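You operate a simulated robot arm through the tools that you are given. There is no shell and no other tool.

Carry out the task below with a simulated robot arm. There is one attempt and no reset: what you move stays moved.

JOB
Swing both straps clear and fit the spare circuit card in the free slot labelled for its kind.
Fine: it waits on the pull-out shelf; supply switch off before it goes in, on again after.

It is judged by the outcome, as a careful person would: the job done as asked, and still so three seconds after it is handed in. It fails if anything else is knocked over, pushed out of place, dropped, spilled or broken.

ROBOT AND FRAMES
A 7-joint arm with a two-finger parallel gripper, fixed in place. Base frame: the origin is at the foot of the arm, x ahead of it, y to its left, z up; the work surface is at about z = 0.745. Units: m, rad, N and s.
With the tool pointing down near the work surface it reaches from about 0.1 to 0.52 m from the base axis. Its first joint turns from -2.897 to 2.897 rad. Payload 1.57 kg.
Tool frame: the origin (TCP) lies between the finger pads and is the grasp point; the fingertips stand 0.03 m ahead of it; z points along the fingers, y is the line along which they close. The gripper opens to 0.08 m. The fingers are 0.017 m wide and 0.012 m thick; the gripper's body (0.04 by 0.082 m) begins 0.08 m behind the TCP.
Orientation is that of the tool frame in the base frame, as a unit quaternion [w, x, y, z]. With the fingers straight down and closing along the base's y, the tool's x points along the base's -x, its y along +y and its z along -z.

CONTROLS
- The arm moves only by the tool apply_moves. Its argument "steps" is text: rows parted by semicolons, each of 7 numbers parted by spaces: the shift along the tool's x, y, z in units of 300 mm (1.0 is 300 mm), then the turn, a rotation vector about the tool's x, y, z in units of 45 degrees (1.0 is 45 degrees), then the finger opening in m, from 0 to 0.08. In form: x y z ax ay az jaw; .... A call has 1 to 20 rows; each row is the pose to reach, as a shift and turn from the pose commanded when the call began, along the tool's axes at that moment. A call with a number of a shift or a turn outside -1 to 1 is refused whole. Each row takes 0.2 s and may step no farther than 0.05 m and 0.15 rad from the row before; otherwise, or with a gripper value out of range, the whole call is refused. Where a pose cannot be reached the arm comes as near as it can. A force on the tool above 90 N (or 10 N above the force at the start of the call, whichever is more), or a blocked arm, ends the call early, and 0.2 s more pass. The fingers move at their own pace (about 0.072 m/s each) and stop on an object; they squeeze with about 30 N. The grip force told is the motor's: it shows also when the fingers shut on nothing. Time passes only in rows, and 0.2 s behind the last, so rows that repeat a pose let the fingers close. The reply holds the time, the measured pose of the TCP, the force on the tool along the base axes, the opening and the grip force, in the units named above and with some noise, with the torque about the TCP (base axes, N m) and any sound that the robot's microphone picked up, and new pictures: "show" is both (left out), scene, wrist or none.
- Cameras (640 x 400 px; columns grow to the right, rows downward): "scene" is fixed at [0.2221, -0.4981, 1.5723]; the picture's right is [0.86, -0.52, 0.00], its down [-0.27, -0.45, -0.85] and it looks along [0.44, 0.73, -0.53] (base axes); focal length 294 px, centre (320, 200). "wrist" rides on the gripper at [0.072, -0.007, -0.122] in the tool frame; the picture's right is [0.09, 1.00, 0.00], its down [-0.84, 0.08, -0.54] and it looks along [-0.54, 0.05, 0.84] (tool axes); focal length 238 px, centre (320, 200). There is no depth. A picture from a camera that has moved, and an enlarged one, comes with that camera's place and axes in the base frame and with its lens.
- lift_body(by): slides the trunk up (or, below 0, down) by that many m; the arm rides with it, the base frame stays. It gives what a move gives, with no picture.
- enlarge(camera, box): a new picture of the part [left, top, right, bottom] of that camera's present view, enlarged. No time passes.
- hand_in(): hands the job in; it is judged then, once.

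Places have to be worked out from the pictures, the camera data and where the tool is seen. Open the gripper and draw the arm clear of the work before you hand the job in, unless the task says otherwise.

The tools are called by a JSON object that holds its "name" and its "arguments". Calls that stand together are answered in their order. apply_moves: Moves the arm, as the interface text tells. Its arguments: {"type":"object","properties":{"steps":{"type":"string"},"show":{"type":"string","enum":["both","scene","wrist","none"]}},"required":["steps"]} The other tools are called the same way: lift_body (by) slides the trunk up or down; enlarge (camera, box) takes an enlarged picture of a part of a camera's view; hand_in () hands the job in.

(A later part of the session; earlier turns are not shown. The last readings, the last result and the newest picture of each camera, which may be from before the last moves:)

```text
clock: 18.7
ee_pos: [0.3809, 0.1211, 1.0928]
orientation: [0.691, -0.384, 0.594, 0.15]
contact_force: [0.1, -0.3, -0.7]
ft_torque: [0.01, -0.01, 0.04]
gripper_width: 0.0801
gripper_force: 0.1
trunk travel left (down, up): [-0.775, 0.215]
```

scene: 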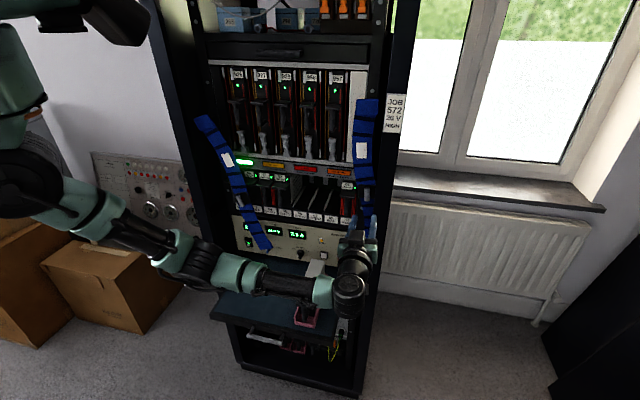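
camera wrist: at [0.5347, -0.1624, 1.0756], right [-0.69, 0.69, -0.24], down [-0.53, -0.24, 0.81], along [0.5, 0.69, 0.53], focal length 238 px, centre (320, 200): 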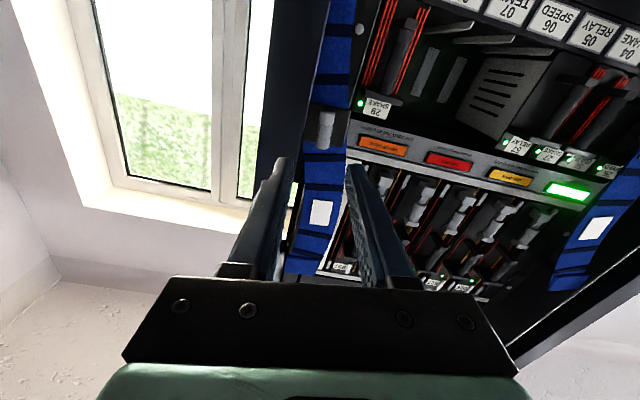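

Now I'll finish the move to the pre-grasp point in front of the left bar.

{"name": "apply_moves", "arguments": {"steps": "-0.02 0.13 0 0 0 0 0.08; -0.05 0.26 0.05 0 0 0 0.08; -0.073 0.385 0.1 0 0 0 0.08; -0.073 0.385 0.15 0 0 0 0.08", "show": "both"}}

{"name": "enlarge", "arguments": {"camera": "wrist", "box": [160, 60, 480, 260]}}

{"name": "enlarge", "arguments": {"camera": "scene", "box": [190, 160, 286, 220]}}

```text
clock: 19.7
ee_pos: [0.3308, 0.236, 1.0744]
orientation: [0.691, -0.383, 0.595, 0.151]
contact_force: [0.5, -0.4, -0.5]
ft_torque: [-0.02, -0.01, 0.01]
gripper_width: 0.0799
gripper_force: 0.0
trunk travel left (down, up): [-0.775, 0.215]
camera wrist: at [0.2674, 0.1265, 1.0093], right [-0.64, 0.64, -0.43], down [-0.64, -0.13, 0.76], along [0.43, 0.76, 0.49], focal length 238 px, centre (320, 200)
```

scene: 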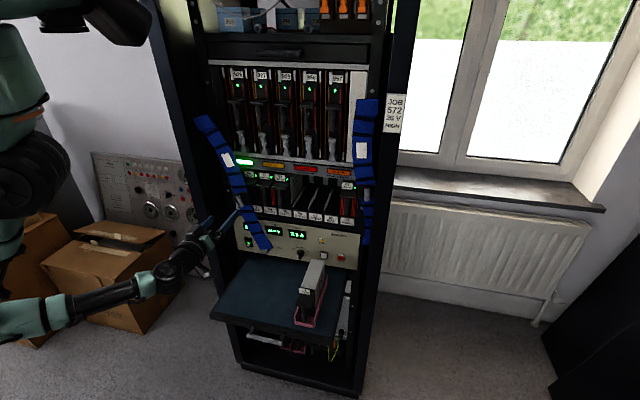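
wrist: 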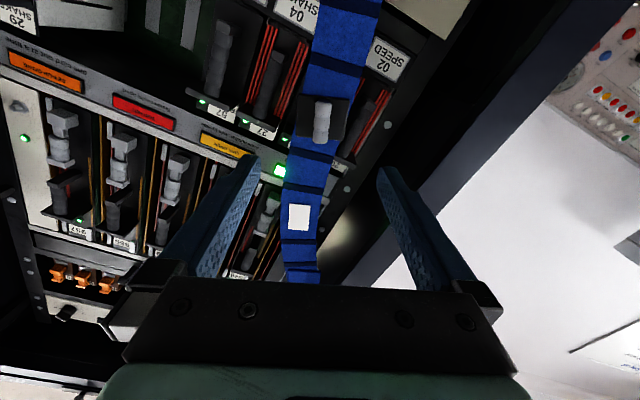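

```text
2.00 times, centred on (320, 160) of wrist
camera zoom: at [0.2674, 0.1265, 1.0093], right [-0.64, 0.64, -0.43], down [-0.64, -0.13, 0.76], along [0.43, 0.76, 0.49], focal length 477 px, centre (320, 280)
```

zoom: 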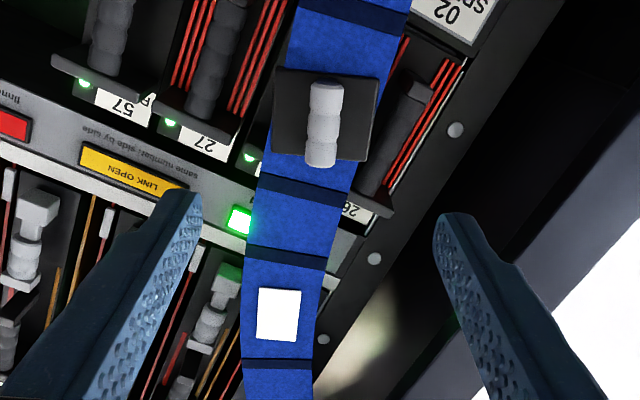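

```text
6.67 times, centred on (238, 190) of scene
camera zoom: at [0.2221, -0.4981, 1.5723], right [0.86, -0.52, 0.0], down [-0.27, -0.45, -0.85], along [0.44, 0.73, -0.53], focal length 1963 px, centre (867, 267)
```

zoom: 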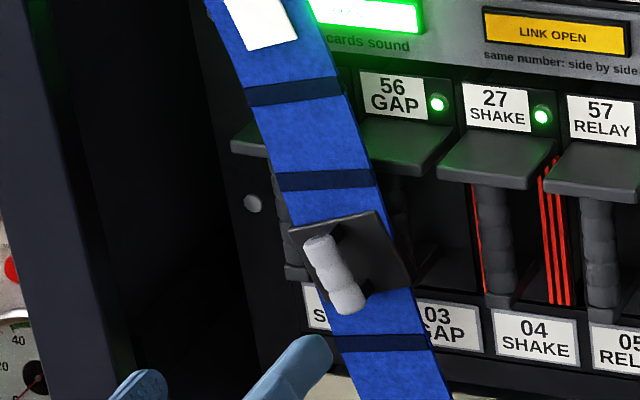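

The left bar is at about s .069, z 1.068, q .526, and the tool roll already matches it. I'll move in and grip.

{"name": "apply_moves", "arguments": {"steps": "0.01 0 0.1 0 0 0 0.08; 0.02 0 0.2 0 0 0 0.08; 0.02 0 0.29 0 0 0 0.08; 0.02 0 0.348 0 0 0 0.08; 0.02 0 0.348 0 0 0 0.04; 0.02 0 0.348 0 0 0 0.0; 0.02 0 0.348 0 0 0 0; 0.02 0 0.348 0 0 0 0; 0.02 0 0.348 0 0 0 0", "show": "wrist"}}

{"name": "enlarge", "arguments": {"camera": "scene", "box": [190, 160, 286, 260]}}

```text
clock: 21.7
ee_pos: [0.4063, 0.3082, 1.0673]
orientation: [0.69, -0.385, 0.594, 0.153]
contact_force: [-4.5, 5.2, -3.8]
ft_torque: [0.49, 0.36, -0.26]
gripper_width: 0.015
gripper_force: 30.6
trunk travel left (down, up): [-0.775, 0.215]
camera wrist: at [0.3437, 0.1998, 1.0019], right [-0.64, 0.63, -0.43], down [-0.64, -0.13, 0.76], along [0.43, 0.76, 0.49], focal length 238 px, centre (320, 200)
```

wrist: 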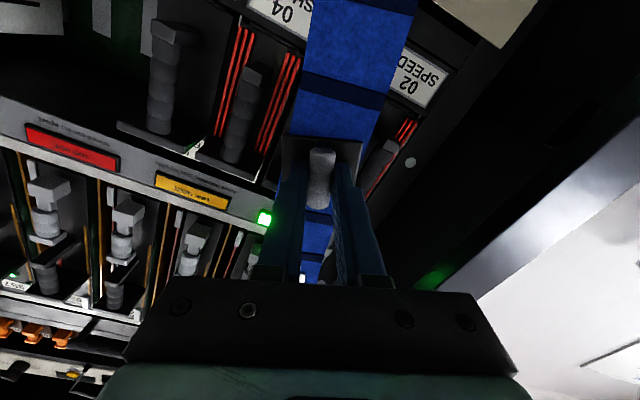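

```text
4.00 times, centred on (238, 210) of scene
camera zoom: at [0.2221, -0.4981, 1.5723], right [0.86, -0.52, 0.0], down [-0.27, -0.45, -0.85], along [0.44, 0.73, -0.53], focal length 1178 px, centre (648, 160)
```

zoom: 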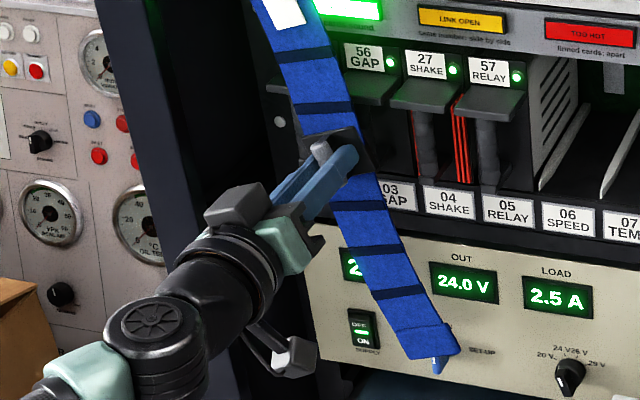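

The grip is on at 15 mm. The set-up toggle behind the strap's end is about 1.5 cm deeper than the strap and the strap moves away from it, so I'll swing it left along its arc to roughly vertical.

{"name": "apply_moves", "arguments": {"steps": "0 0.051 0 0 0 0.072 0; -0.004 0.101 0 0 0 0.144 0; -0.01 0.152 0 0 0 0.217 0; -0.019 0.201 0 0 0 0.289 0; -0.031 0.251 0 0 0 0.361 0; -0.045 0.299 0 0 0 0.433 0; -0.063 0.346 0 0 0 0.506 0", "show": "both"}}

{"name": "enlarge", "arguments": {"camera": "scene", "box": [190, 100, 286, 260]}}

```text
clock: 23.3
ee_pos: [0.3349, 0.3815, 1.0526]
orientation: [0.649, -0.257, 0.657, 0.285]
contact_force: [11.7, 8.8, 17.9]
ft_torque: [0.42, 0.22, -0.24]
gripper_width: 0.0155
gripper_force: 31.0
trunk travel left (down, up): [-0.775, 0.215]
camera wrist: at [0.2524, 0.2916, 0.9785], right [-0.71, 0.7, -0.05], down [-0.42, -0.36, 0.84], along [0.57, 0.61, 0.55], focal length 238 px, centre (320, 200)
```

scene: 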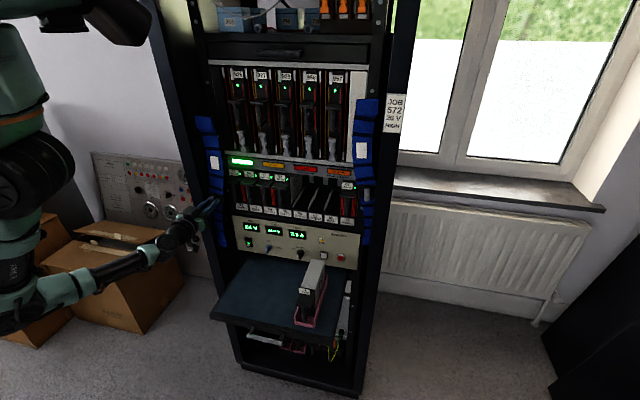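
wrist: 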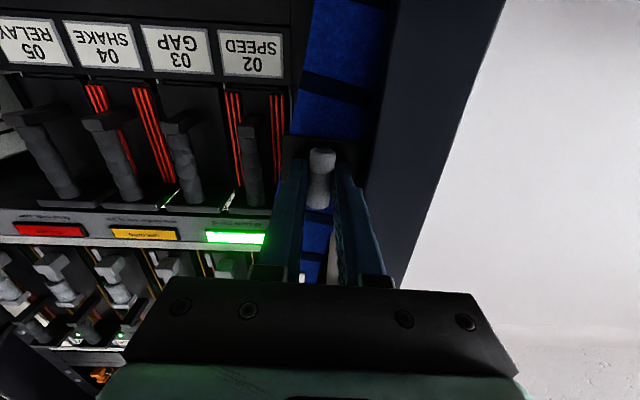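

```text
2.50 times, centred on (238, 180) of scene
camera zoom: at [0.2221, -0.4981, 1.5723], right [0.86, -0.52, 0.0], down [-0.27, -0.45, -0.85], along [0.44, 0.73, -0.53], focal length 736 px, centre (525, 250)
```

zoom: 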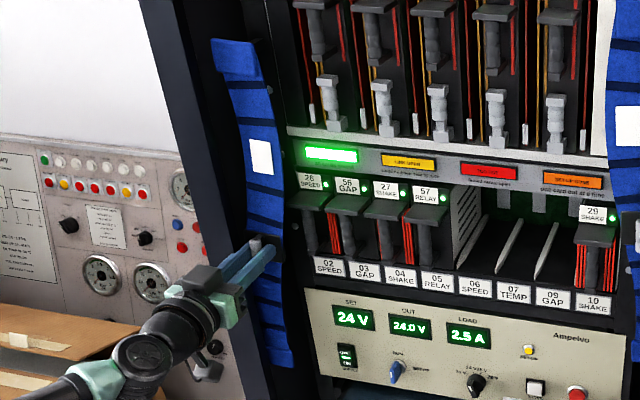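

The left strap hangs clear and the whole panel is visible, including SET 24 V, OUT 24.0 V and the supply rocker. I'll nudge it a few degrees further so it matches the right strap, then release and back out.

{"name": "apply_moves", "arguments": {"steps": "-0.004 0.025 0 0 0 0.036 0; -0.008 0.05 0 0 0 0.072 0; -0.008 0.05 0 0 0 0.072 0.035; -0.008 0.05 0 0 0 0.072 0.035; -0.008 0.05 -0.06 0 0 0.072 0.035; -0.008 0.05 -0.2 0 0 0.072 0.035; -0.008 0.05 -0.35 0 0 0.072 0.035", "show": "both"}}

{"name": "enlarge", "arguments": {"camera": "scene", "box": [190, 100, 286, 260]}}

{"name": "enlarge", "arguments": {"camera": "scene", "box": [220, 210, 300, 260]}}

```text
clock: 24.9
ee_pos: [0.2478, 0.317, 1.0518]
orientation: [0.638, -0.24, 0.666, 0.304]
contact_force: [0.1, -0.6, 0.1]
ft_torque: [0.01, 0.0, 0.02]
gripper_width: 0.0351
gripper_force: 0.1
trunk travel left (down, up): [-0.775, 0.215]
camera wrist: at [0.1626, 0.2292, 0.9788], right [-0.71, 0.7, 0.01], down [-0.38, -0.39, 0.84], along [0.59, 0.6, 0.54], focal length 238 px, centre (320, 200)
```

scene: 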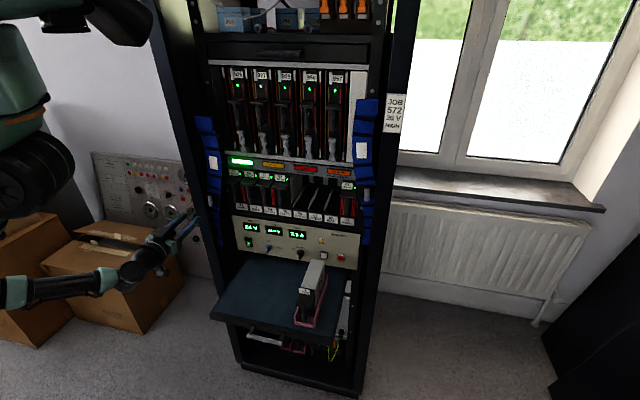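
wrist: 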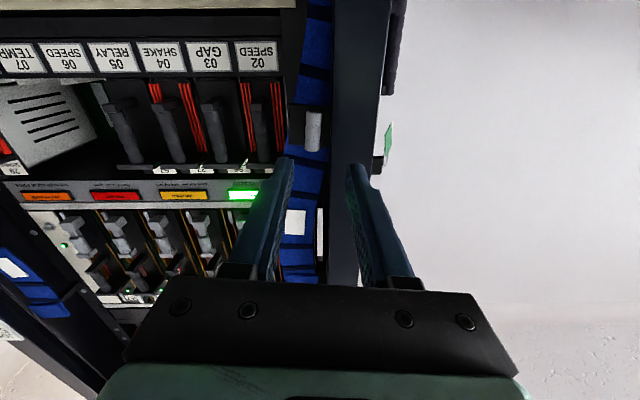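

```text
2.50 times, centred on (238, 180) of scene
camera zoom: at [0.2221, -0.4981, 1.5723], right [0.86, -0.52, 0.0], down [-0.27, -0.45, -0.85], along [0.44, 0.73, -0.53], focal length 736 px, centre (525, 250)
```

zoom: 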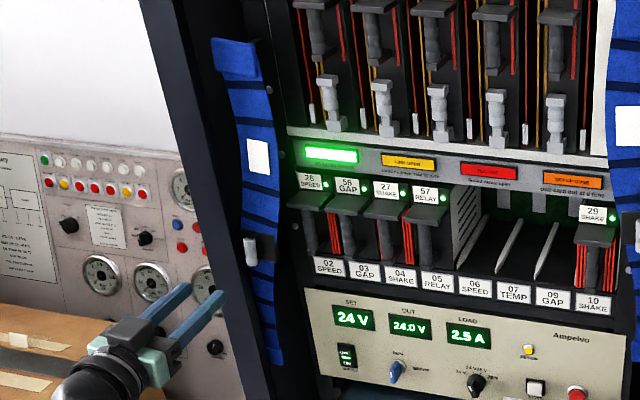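

```text
8.00 times, centred on (260, 235) of scene
camera zoom: at [0.2221, -0.4981, 1.5723], right [0.86, -0.52, 0.0], down [-0.27, -0.45, -0.85], along [0.44, 0.73, -0.53], focal length 2356 px, centre (800, -80)
```

zoom: 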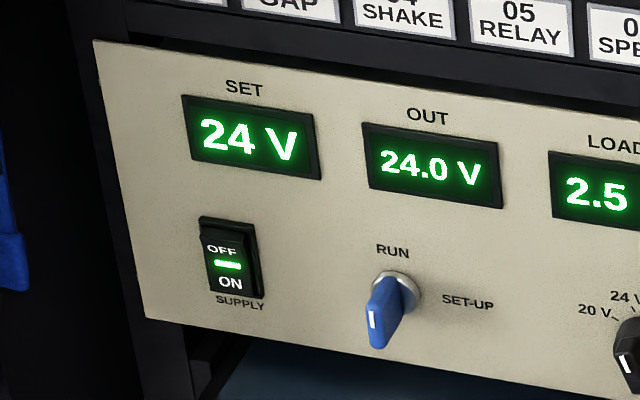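

Both straps are now clear. The supply rocker reads OFF on its upper half and ON below, centred at about s .034, q .586, z .837. I'll close the fingers and bring them in front of it, pitched 30° down so the wrist camera stays off the shelf.

{"name": "apply_moves", "arguments": {"steps": "0.095 -0.065 0 0.008 0.133 -0.024 0; 0.19 -0.13 0 0.016 0.265 -0.049 0; 0.286 -0.195 0.001 0.024 0.398 -0.073 0; 0.381 -0.26 0.002 0.032 0.53 -0.097 0; 0.476 -0.325 0.002 0.0396 0.6634 -0.1216 0", "show": "both"}}

{"name": "enlarge", "arguments": {"camera": "wrist", "box": [240, 60, 400, 160]}}

{"name": "enlarge", "arguments": {"camera": "scene", "box": [200, 205, 296, 265]}}

```text
clock: 26.1
ee_pos: [0.3067, 0.2594, 0.9003]
orientation: [0.462, -0.331, 0.801, 0.19]
contact_force: [-0.6, -0.3, 0.0]
ft_torque: [0.03, 0.01, -0.03]
gripper_width: 0.0
gripper_force: 21.5
trunk travel left (down, up): [-0.775, 0.215]
camera wrist: at [0.2124, 0.1534, 0.8984], right [-0.73, 0.67, -0.08], down [-0.09, 0.02, 1.0], along [0.67, 0.74, 0.05], focal length 238 px, centre (320, 200)
```

scene: 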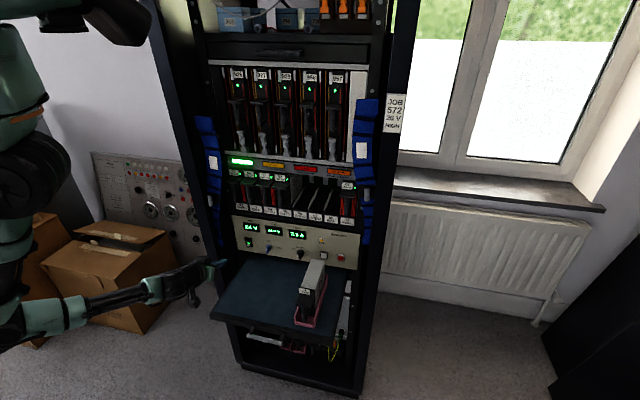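
wrist: 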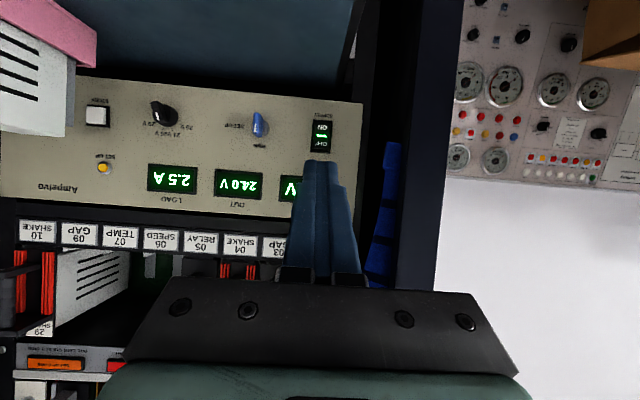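

```text
4.00 times, centred on (320, 110) of wrist
camera zoom: at [0.2124, 0.1534, 0.8984], right [-0.73, 0.67, -0.08], down [-0.09, 0.02, 1.0], along [0.67, 0.74, 0.05], focal length 953 px, centre (320, 560)
```

zoom: 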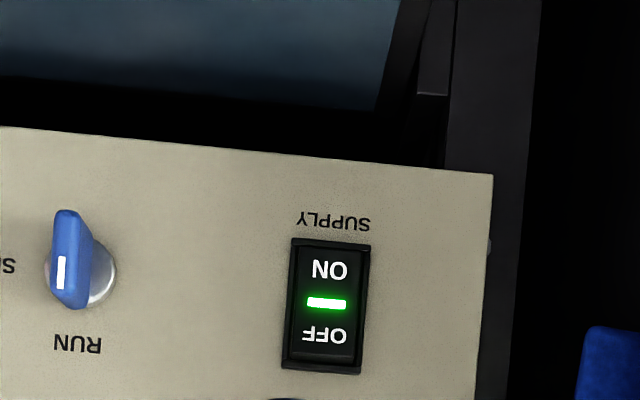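

```text
6.67 times, centred on (248, 235) of scene
camera zoom: at [0.2221, -0.4981, 1.5723], right [0.86, -0.52, 0.0], down [-0.27, -0.45, -0.85], along [0.44, 0.73, -0.53], focal length 1963 px, centre (800, -33)
```

zoom: 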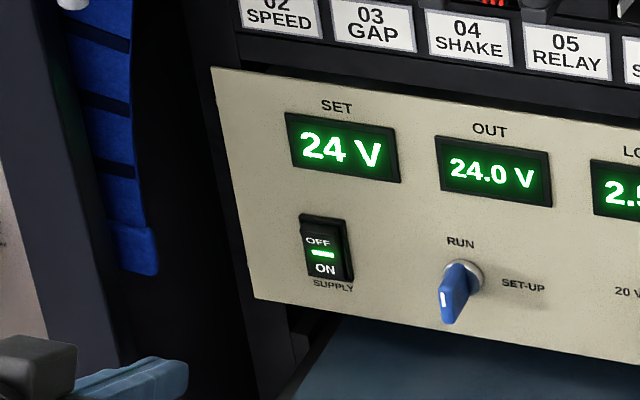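

The closer view puts the OFF half at about s .031, z .839. I'll move the fingertips to about 2 cm in front of it.

{"name": "apply_moves", "arguments": {"steps": "-0.018 0.003 0.12 0 0 0 0; -0.035 0.005 0.24 0 0 0 0; -0.053 0.008 0.36 0 0 0 0; -0.07 0.01 0.479 0 0 0 0", "show": "both"}}

{"name": "enlarge", "arguments": {"camera": "wrist", "box": [260, 80, 388, 160]}}

{"name": "enlarge", "arguments": {"camera": "scene", "box": [212, 215, 276, 255]}}

```text
clock: 27.1
ee_pos: [0.4008, 0.3535, 0.8464]
orientation: [0.463, -0.328, 0.801, 0.188]
contact_force: [-2.1, 2.7, 0.2]
ft_torque: [-0.16, -0.05, -0.25]
gripper_width: 0.0001
gripper_force: 21.6
trunk travel left (down, up): [-0.775, 0.215]
camera wrist: at [0.306, 0.2475, 0.8443], right [-0.73, 0.68, -0.08], down [-0.09, 0.02, 1.0], along [0.68, 0.74, 0.05], focal length 238 px, centre (320, 200)
```

scene: 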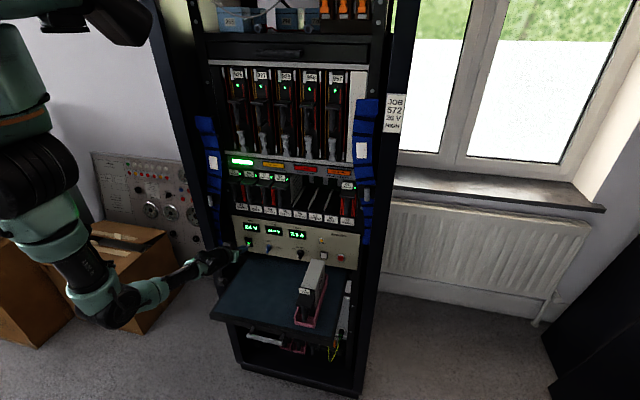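
wrist: 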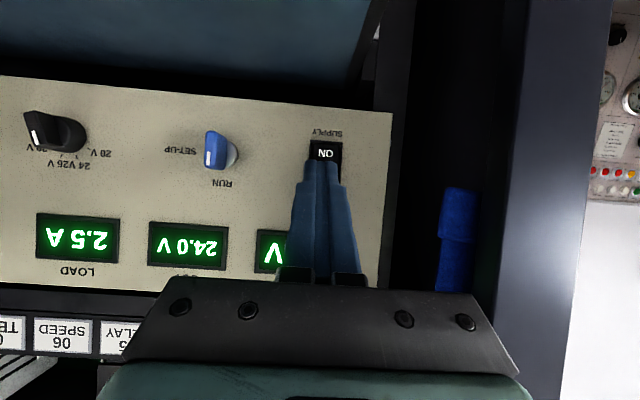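

```text
5.00 times, centred on (324, 120) of wrist
camera zoom: at [0.306, 0.2475, 0.8443], right [-0.73, 0.68, -0.08], down [-0.09, 0.02, 1.0], along [0.68, 0.74, 0.05], focal length 1192 px, centre (300, 600)
```

zoom: 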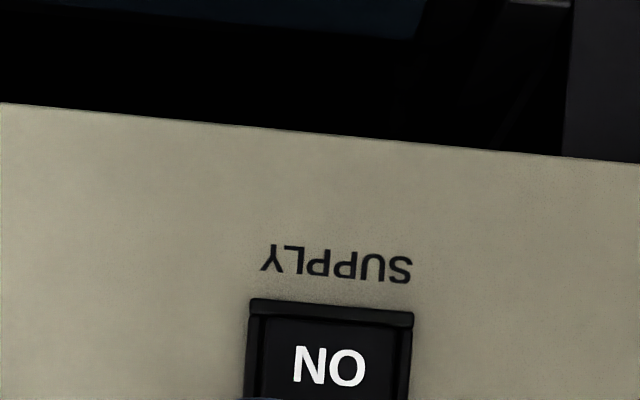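

```text
10.00 times, centred on (244, 235) of scene
camera zoom: at [0.2221, -0.4981, 1.5723], right [0.86, -0.52, 0.0], down [-0.27, -0.45, -0.85], along [0.44, 0.73, -0.53], focal length 2944 px, centre (1080, -150)
```

zoom: 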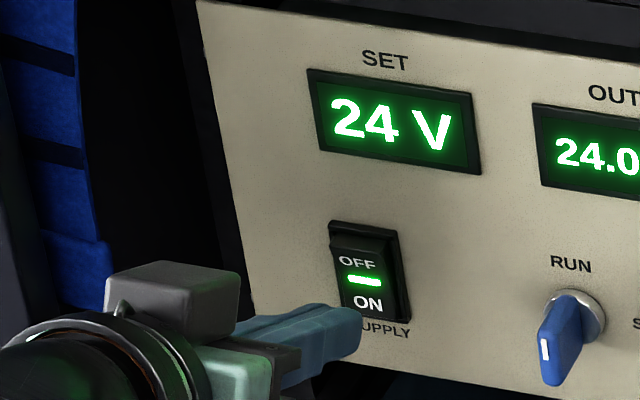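

The fingertips are just below and in front of the OFF half. I'll shift 3 mm up and 3.5 mm left, then creep forward while watching the force.

{"name": "apply_moves", "arguments": {"steps": "-0.009 0.012 -0.005 0 0 0 0; -0.025 0.012 0.024 0 0 0 0; -0.034 0.012 0.038 0 0 0 0; -0.042 0.012 0.053 0 0 0 0", "show": "both"}}

{"name": "enlarge", "arguments": {"camera": "scene", "box": [212, 215, 276, 255]}}

```text
clock: 28.1
ee_pos: [0.4114, 0.3726, 0.8509]
orientation: [0.463, -0.33, 0.8, 0.19]
contact_force: [1.1, 0.1, 0.3]
ft_torque: [0.03, -0.01, 0.01]
gripper_width: 0.0
gripper_force: 21.6
out of reach, approached as far as the arm can: row 2
trunk travel left (down, up): [-0.775, 0.215]
camera wrist: at [0.3171, 0.267, 0.8487], right [-0.73, 0.67, -0.08], down [-0.09, 0.02, 1.0], along [0.67, 0.74, 0.05], focal length 238 px, centre (320, 200)
```

scene: 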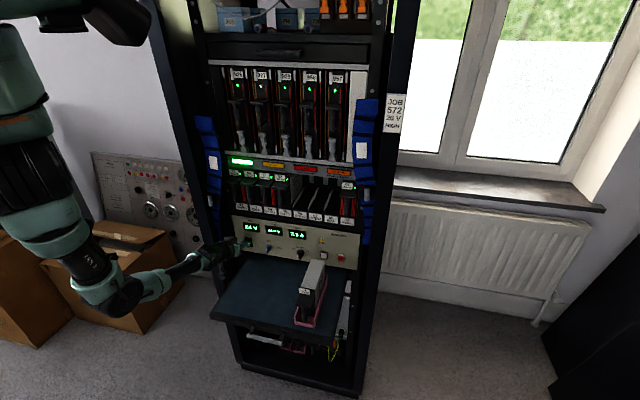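
wrist: 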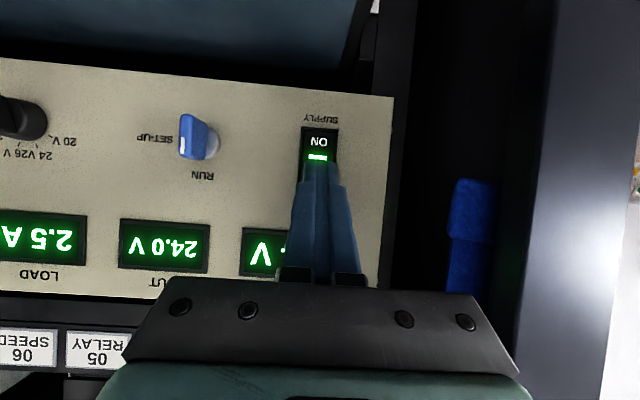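

```text
10.00 times, centred on (244, 235) of scene
camera zoom: at [0.2221, -0.4981, 1.5723], right [0.86, -0.52, 0.0], down [-0.27, -0.45, -0.85], along [0.44, 0.73, -0.53], focal length 2944 px, centre (1080, -150)
```

zoom: 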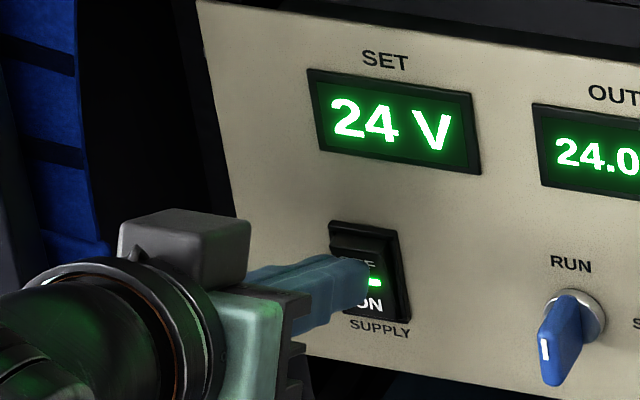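

The tip is right at the OFF half and not touching yet. I'll creep forward in 2.5 mm steps.

{"name": "apply_moves", "arguments": {"steps": "-0.0042 0 0.0072 0 0 0 0; -0.0083 0 0.0144 0 0 0 0; -0.0125 0 0.0217 0 0 0 0; -0.0167 0 0.029 0 0 0 0", "show": "both"}}

{"name": "enlarge", "arguments": {"camera": "scene", "box": [212, 215, 276, 255]}}

```text
clock: 29.1
ee_pos: [0.4155, 0.3764, 0.85]
orientation: [0.462, -0.332, 0.801, 0.189]
contact_force: [-25.8, -24.8, 8.0]
ft_torque: [0.15, 0.14, 0.0]
gripper_width: 0.0001
gripper_force: 21.2
trunk travel left (down, up): [-0.775, 0.215]
camera wrist: at [0.3217, 0.2705, 0.8489], right [-0.74, 0.67, -0.08], down [-0.09, 0.02, 1.0], along [0.67, 0.74, 0.05], focal length 238 px, centre (320, 200)
```

scene: 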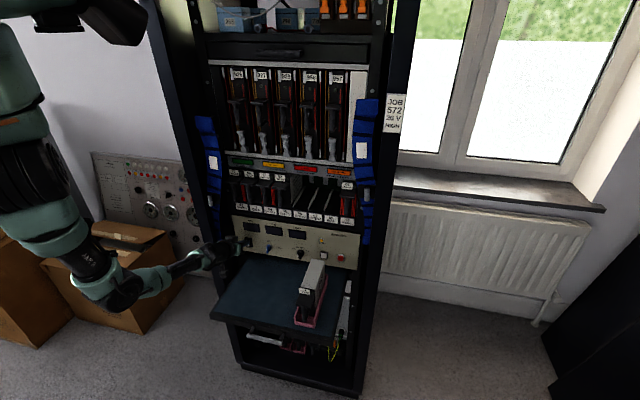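
wrist: 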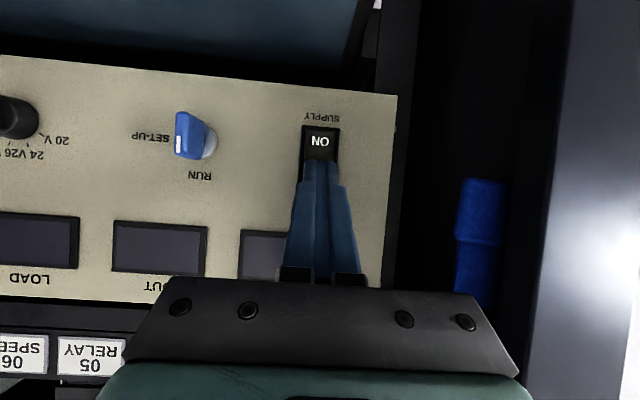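

```text
10.00 times, centred on (244, 235) of scene
camera zoom: at [0.2221, -0.4981, 1.5723], right [0.86, -0.52, 0.0], down [-0.27, -0.45, -0.85], along [0.44, 0.73, -0.53], focal length 2944 px, centre (1080, -150)
```

zoom: 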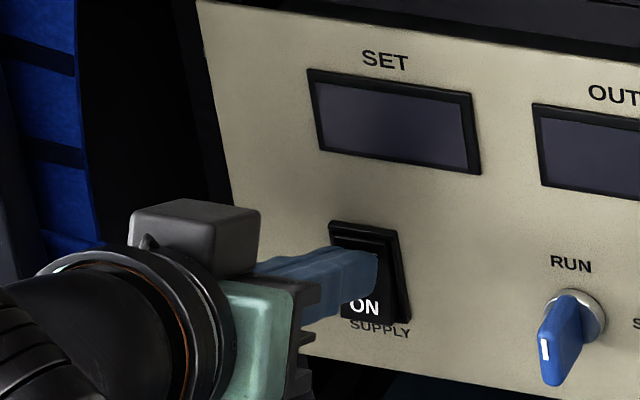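

The supply is off: all displays and lamps are dark. I'll back straight out, then study the spare card on the shelf.

{"name": "apply_moves", "arguments": {"steps": "0.05 0 -0.087 0 0 0 0; 0.12 0 -0.21 0 0 0 0; 0.19 0 -0.33 0 0 0 0.04; 0.267 0 -0.462 0 0 0 0.08", "show": "both"}}

{"name": "enlarge", "arguments": {"camera": "scene", "box": [270, 250, 366, 340]}}

{"name": "enlarge", "arguments": {"camera": "scene", "box": [280, 250, 344, 290]}}

{"name": "enlarge", "arguments": {"camera": "scene", "box": [280, 288, 344, 328]}}

{"name": "enlarge", "arguments": {"camera": "scene", "box": [212, 215, 276, 255]}}

```text
clock: 30.1
ee_pos: [0.3187, 0.2548, 0.8519]
orientation: [0.469, -0.311, 0.807, 0.182]
contact_force: [-5.6, 5.5, 0.8]
ft_torque: [-0.36, -0.25, -0.7]
gripper_width: 0.0779
gripper_force: 0.2
trunk travel left (down, up): [-0.775, 0.215]
camera wrist: at [0.2193, 0.1535, 0.8488], right [-0.7, 0.71, -0.08], down [-0.09, 0.02, 1.0], along [0.71, 0.71, 0.05], focal length 238 px, centre (320, 200)
```

scene: 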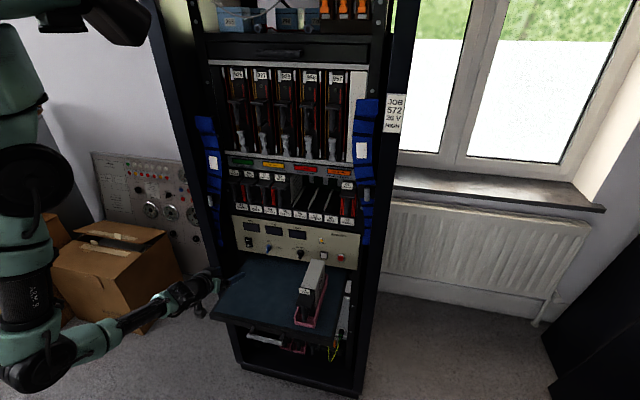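
wrist: 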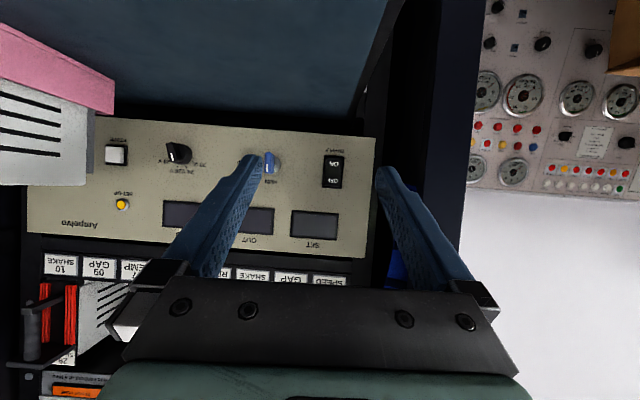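

```text
4.44 times, centred on (318, 295) of scene
camera zoom: at [0.2221, -0.4981, 1.5723], right [0.86, -0.52, 0.0], down [-0.27, -0.45, -0.85], along [0.44, 0.73, -0.53], focal length 1309 px, centre (329, -222)
```

zoom: 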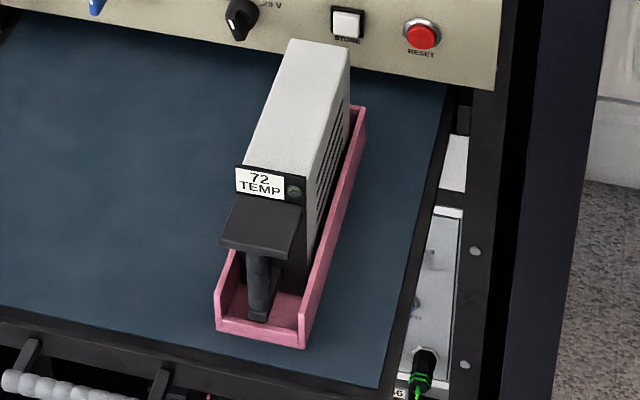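

```text
10.00 times, centred on (312, 270) of scene
camera zoom: at [0.2221, -0.4981, 1.5723], right [0.86, -0.52, 0.0], down [-0.27, -0.45, -0.85], along [0.44, 0.73, -0.53], focal length 2944 px, centre (400, -500)
```

zoom: 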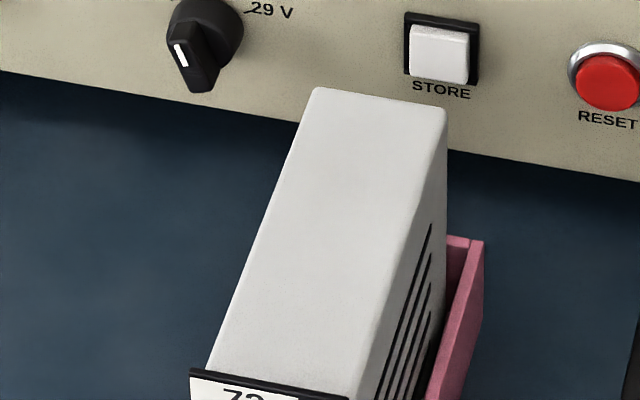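

```text
10.00 times, centred on (312, 308) of scene
camera zoom: at [0.2221, -0.4981, 1.5723], right [0.86, -0.52, 0.0], down [-0.27, -0.45, -0.85], along [0.44, 0.73, -0.53], focal length 2944 px, centre (400, -880)
```

zoom: 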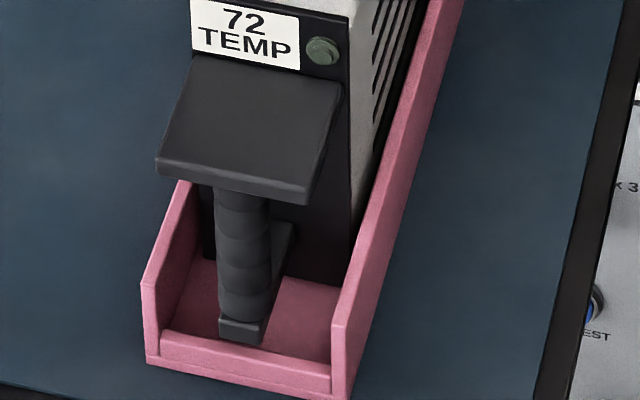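

```text
10.00 times, centred on (244, 235) of scene
camera zoom: at [0.2221, -0.4981, 1.5723], right [0.86, -0.52, 0.0], down [-0.27, -0.45, -0.85], along [0.44, 0.73, -0.53], focal length 2944 px, centre (1080, -150)
```

zoom: 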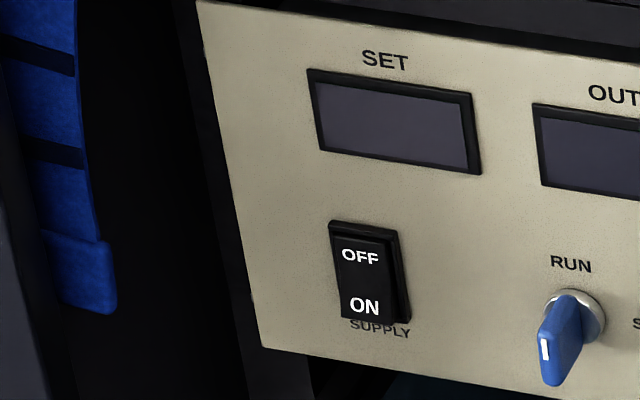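

The rocker shows OFF. The tool reads a small side force after that retreat, so I'll hold still for a moment to see whether it's just settling.

{"name": "apply_moves", "arguments": {"steps": "0 0 0 0 0 0 0.08; 0 0 0 0 0 0 0.08; 0 0 0 0 0 0 0.08", "show": "scene"}}

```text
clock: 30.9
ee_pos: [0.3076, 0.2661, 0.8505]
orientation: [0.464, -0.329, 0.8, 0.189]
contact_force: [-0.3, 0.6, -0.7]
ft_torque: [-0.02, 0.01, 0.01]
gripper_width: 0.0798
gripper_force: 0.1
trunk travel left (down, up): [-0.775, 0.215]
```

scene: 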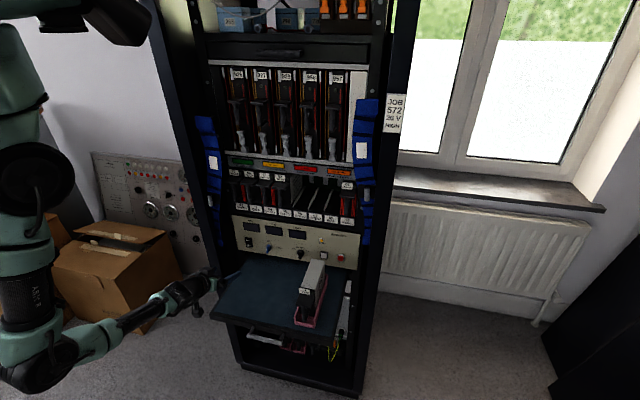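

The force was only the arm settling. The card stands square in its tray at about s .323, with its front plate near q .385 and the grip bar near q .357, z .80. I'll move back in front of it at a higher level and square the tool up.

{"name": "apply_moves", "arguments": {"steps": "-0.012 -0.082 -0.073 0 -0.055 0 0.08; -0.024 -0.163 -0.146 0 -0.111 0 0.08; -0.036 -0.245 -0.219 0 -0.167 0 0.08; -0.049 -0.326 -0.292 0 -0.222 0 0.08; -0.061 -0.408 -0.365 0 -0.278 0 0.08; -0.073 -0.49 -0.438 0 -0.333 0 0.08; -0.085 -0.571 -0.511 0 -0.389 0 0.08; -0.097 -0.653 -0.584 0 -0.444 0 0.08; -0.11 -0.734 -0.657 0 -0.5 0 0.08; -0.122 -0.816 -0.73 0 -0.556 0 0.08; -0.134 -0.897 -0.803 0 -0.611 0 0.08; -0.146 -0.979 -0.876 0 -0.6667 0 0.08; -0.146 -0.979 -0.876 0 -0.6667 0 0.08", "show": "both"}}

```text
clock: 33.7
ee_pos: [0.365, -0.0865, 1.0177]
orientation: [0.654, -0.27, 0.653, 0.269]
contact_force: [-0.1, 0.3, -0.6]
ft_torque: [0.02, 0.01, 0.02]
gripper_width: 0.0799
gripper_force: 0.0
trunk travel left (down, up): [-0.775, 0.215]
camera wrist: at [0.2852, -0.1783, 0.9462], right [-0.7, 0.71, -0.09], down [-0.44, -0.33, 0.84], along [0.56, 0.63, 0.54], focal length 238 px, centre (320, 200)
```

scene: 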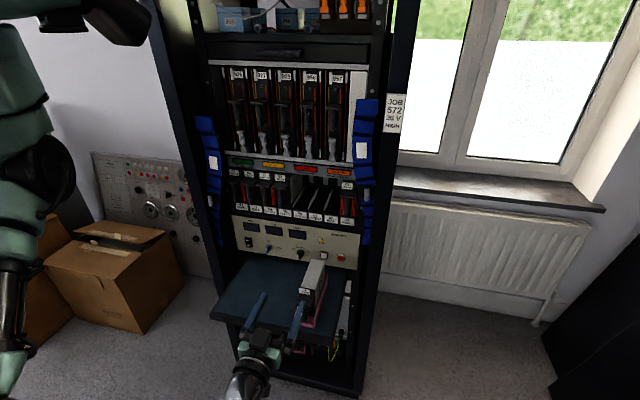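
wrist: 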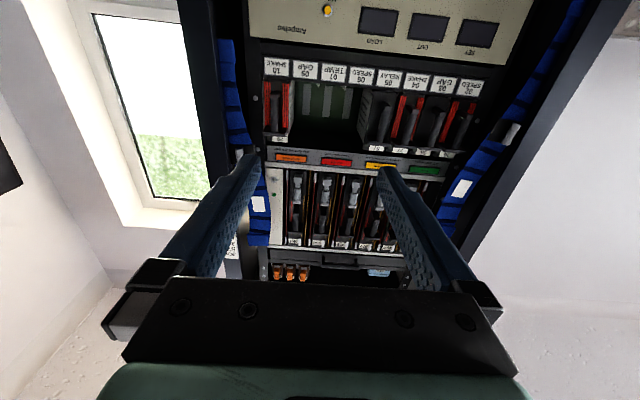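

From here I can see slot 07 clearly. I'll lower the trunk 0.2 m so the hand comes level with the card's bar, still 0.15 m in front of it.

{"name": "lift_body", "arguments": {"by": -0.2}}

{"name": "apply_moves", "arguments": {"steps": "0 0 0 0 0 0 0.08", "show": "both"}}

{"name": "enlarge", "arguments": {"camera": "wrist", "box": [220, 40, 420, 165]}}

{"name": "enlarge", "arguments": {"camera": "scene", "box": [260, 250, 356, 310]}}

```text
clock: 35.8
ee_pos: [0.3665, -0.0871, 0.8189]
orientation: [0.655, -0.27, 0.653, 0.268]
contact_force: [0.5, 0.0, -0.5]
ft_torque: [-0.02, -0.01, -0.01]
gripper_width: 0.0797
gripper_force: 0.0
trunk travel left (down, up): [-0.575, 0.415]
```

```text
clock: 36.2
ee_pos: [0.3655, -0.0871, 0.8195]
orientation: [0.654, -0.271, 0.652, 0.27]
contact_force: [-0.5, -0.4, 0.7]
ft_torque: [-0.01, -0.04, -0.04]
gripper_width: 0.0798
gripper_force: 0.0
trunk travel left (down, up): [-0.575, 0.415]
camera wrist: at [0.2852, -0.1778, 0.7461], right [-0.7, 0.71, -0.09], down [-0.44, -0.33, 0.84], along [0.56, 0.63, 0.54], focal length 238 px, centre (320, 200)
```

scene: 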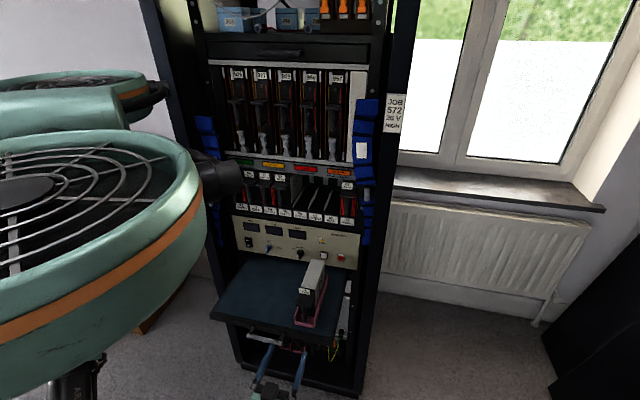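
wrist: 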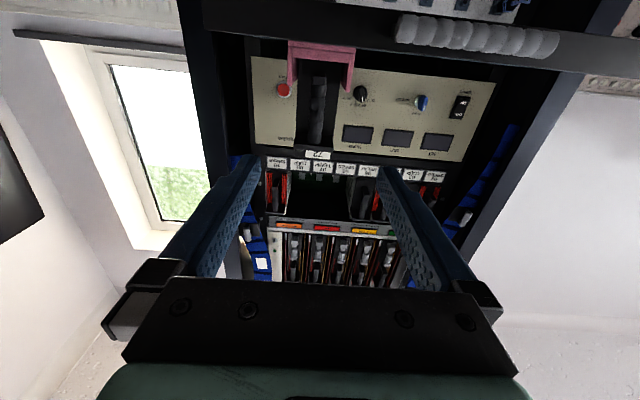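

```text
3.20 times, centred on (320, 102) of wrist
camera zoom: at [0.2852, -0.1778, 0.7461], right [-0.7, 0.71, -0.09], down [-0.44, -0.33, 0.84], along [0.56, 0.63, 0.54], focal length 763 px, centre (320, 512)
```

zoom: 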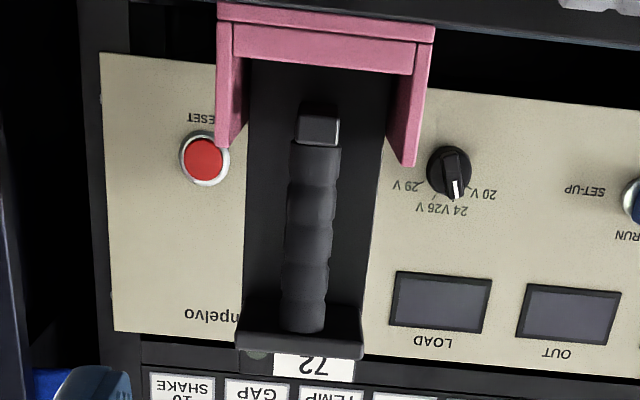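

```text
6.67 times, centred on (308, 280) of scene
camera zoom: at [0.2221, -0.4981, 1.5723], right [0.86, -0.52, 0.0], down [-0.27, -0.45, -0.85], along [0.44, 0.73, -0.53], focal length 1963 px, centre (400, -333)
```

zoom: 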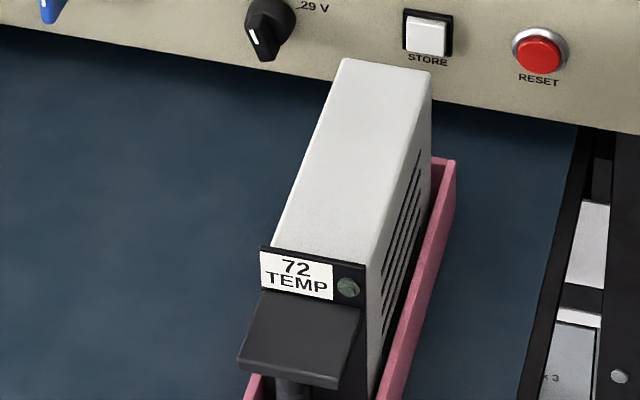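

The card's bar runs z .78–.84 at s .325, q .357. The front plate is at q .388, with a ledge just above the bar. I'll move in with the fingers open just under the ledge, stopping a little short to check.

{"name": "apply_moves", "arguments": {"steps": "-0.01 -0.005 0.13 0 0 0 0.08; -0.02 -0.011 0.26 0 0 0 0.08; -0.03 -0.017 0.38 0 0 0 0.08; -0.03 -0.017 0.46 0 0 0 0.08; -0.03 -0.017 0.46 0 0 0 0.08", "show": "both"}}

{"name": "enlarge", "arguments": {"camera": "wrist", "box": [220, 60, 420, 185]}}

{"name": "enlarge", "arguments": {"camera": "scene", "box": [260, 270, 356, 330]}}

```text
clock: 37.4
ee_pos: [0.4667, 0.0071, 0.8288]
orientation: [0.654, -0.269, 0.654, 0.269]
contact_force: [-0.1, -0.3, -1.1]
ft_torque: [-0.01, 0.0, -0.02]
gripper_width: 0.0799
gripper_force: 0.2
trunk travel left (down, up): [-0.575, 0.415]
camera wrist: at [0.3868, -0.0842, 0.7552], right [-0.7, 0.71, -0.09], down [-0.44, -0.33, 0.84], along [0.56, 0.63, 0.54], focal length 238 px, centre (320, 200)
```

scene: 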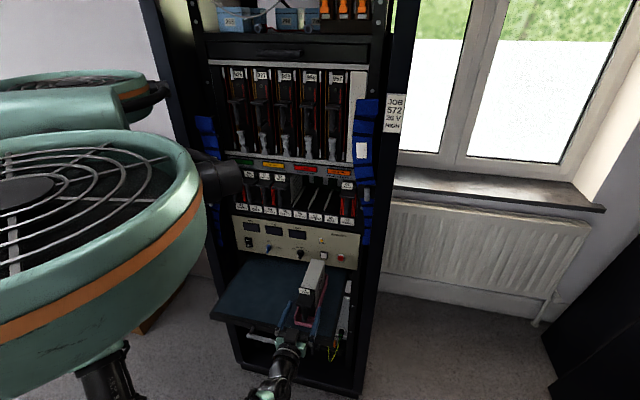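
wrist: 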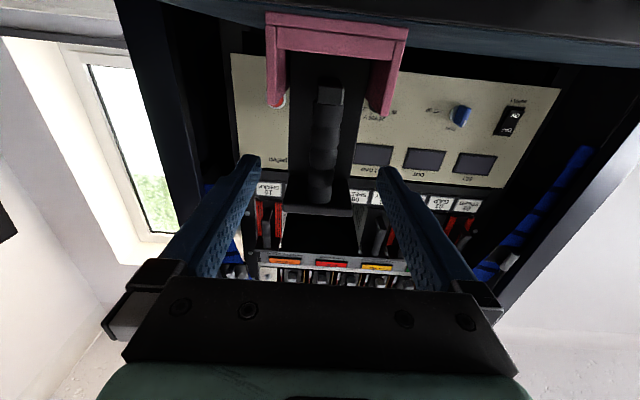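

```text
3.20 times, centred on (320, 122) of wrist
camera zoom: at [0.3868, -0.0842, 0.7552], right [-0.7, 0.71, -0.09], down [-0.44, -0.33, 0.84], along [0.56, 0.63, 0.54], focal length 763 px, centre (320, 448)
```

zoom: 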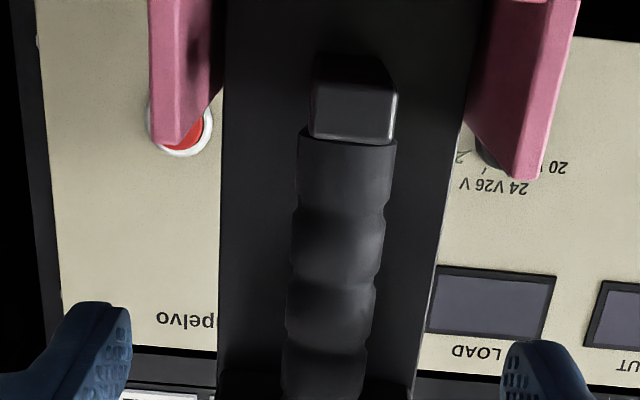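

```text
6.67 times, centred on (308, 300) of scene
camera zoom: at [0.2221, -0.4981, 1.5723], right [0.86, -0.52, 0.0], down [-0.27, -0.45, -0.85], along [0.44, 0.73, -0.53], focal length 1963 px, centre (400, -467)
```

zoom: 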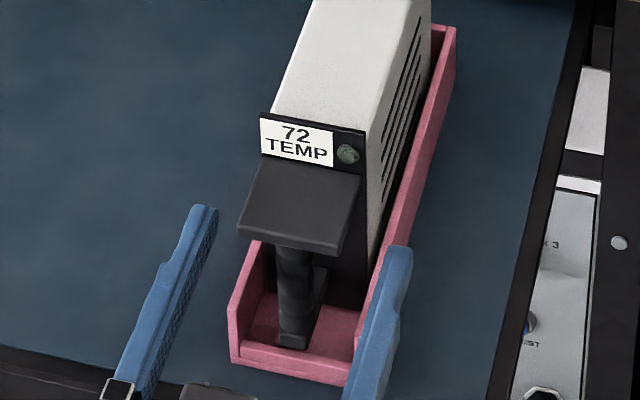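

Everything lines up: bar at s .3255, ledge underside at z .842, fingers 4 mm under it. I'll advance the last 17 mm and close.

{"name": "apply_moves", "arguments": {"steps": "0 0 0.03 0 0 0 0.08; 0 -0.001 0.057 0 0 0 0.08; 0 -0.001 0.057 0 0 0 0.05; 0 -0.001 0.057 0 0 0 0.02; 0 -0.001 0.057 0 0 0 0; 0 -0.001 0.057 0 0 0 0; 0 -0.001 0.057 0 0 0 0", "show": "both"}}

{"name": "enlarge", "arguments": {"camera": "scene", "box": [260, 270, 356, 330]}}

```text
clock: 39.0
ee_pos: [0.4802, 0.0203, 0.8272]
orientation: [0.654, -0.271, 0.653, 0.27]
contact_force: [1.0, 0.7, 0.1]
ft_torque: [0.08, 0.0, 0.05]
gripper_width: 0.0169
gripper_force: 29.7
trunk travel left (down, up): [-0.575, 0.415]
camera wrist: at [0.3993, -0.0723, 0.7553], right [-0.7, 0.71, -0.09], down [-0.44, -0.33, 0.84], along [0.56, 0.63, 0.54], focal length 238 px, centre (320, 200)
```

scene: 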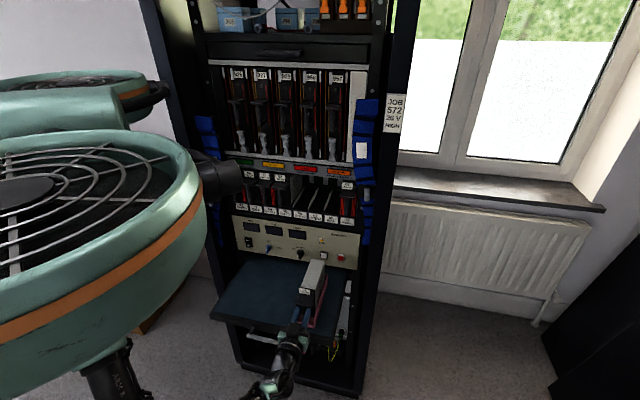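
wrist: 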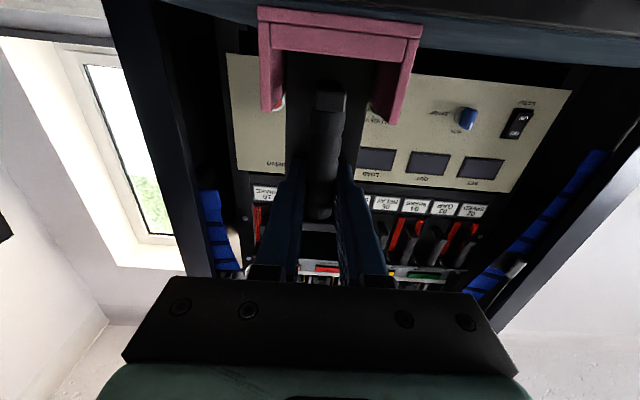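

```text
6.67 times, centred on (308, 300) of scene
camera zoom: at [0.2221, -0.4981, 1.5723], right [0.86, -0.52, 0.0], down [-0.27, -0.45, -0.85], along [0.44, 0.73, -0.53], focal length 1963 px, centre (400, -467)
```

zoom: 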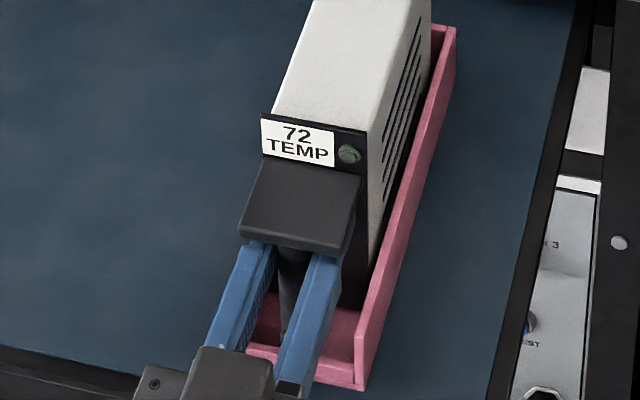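

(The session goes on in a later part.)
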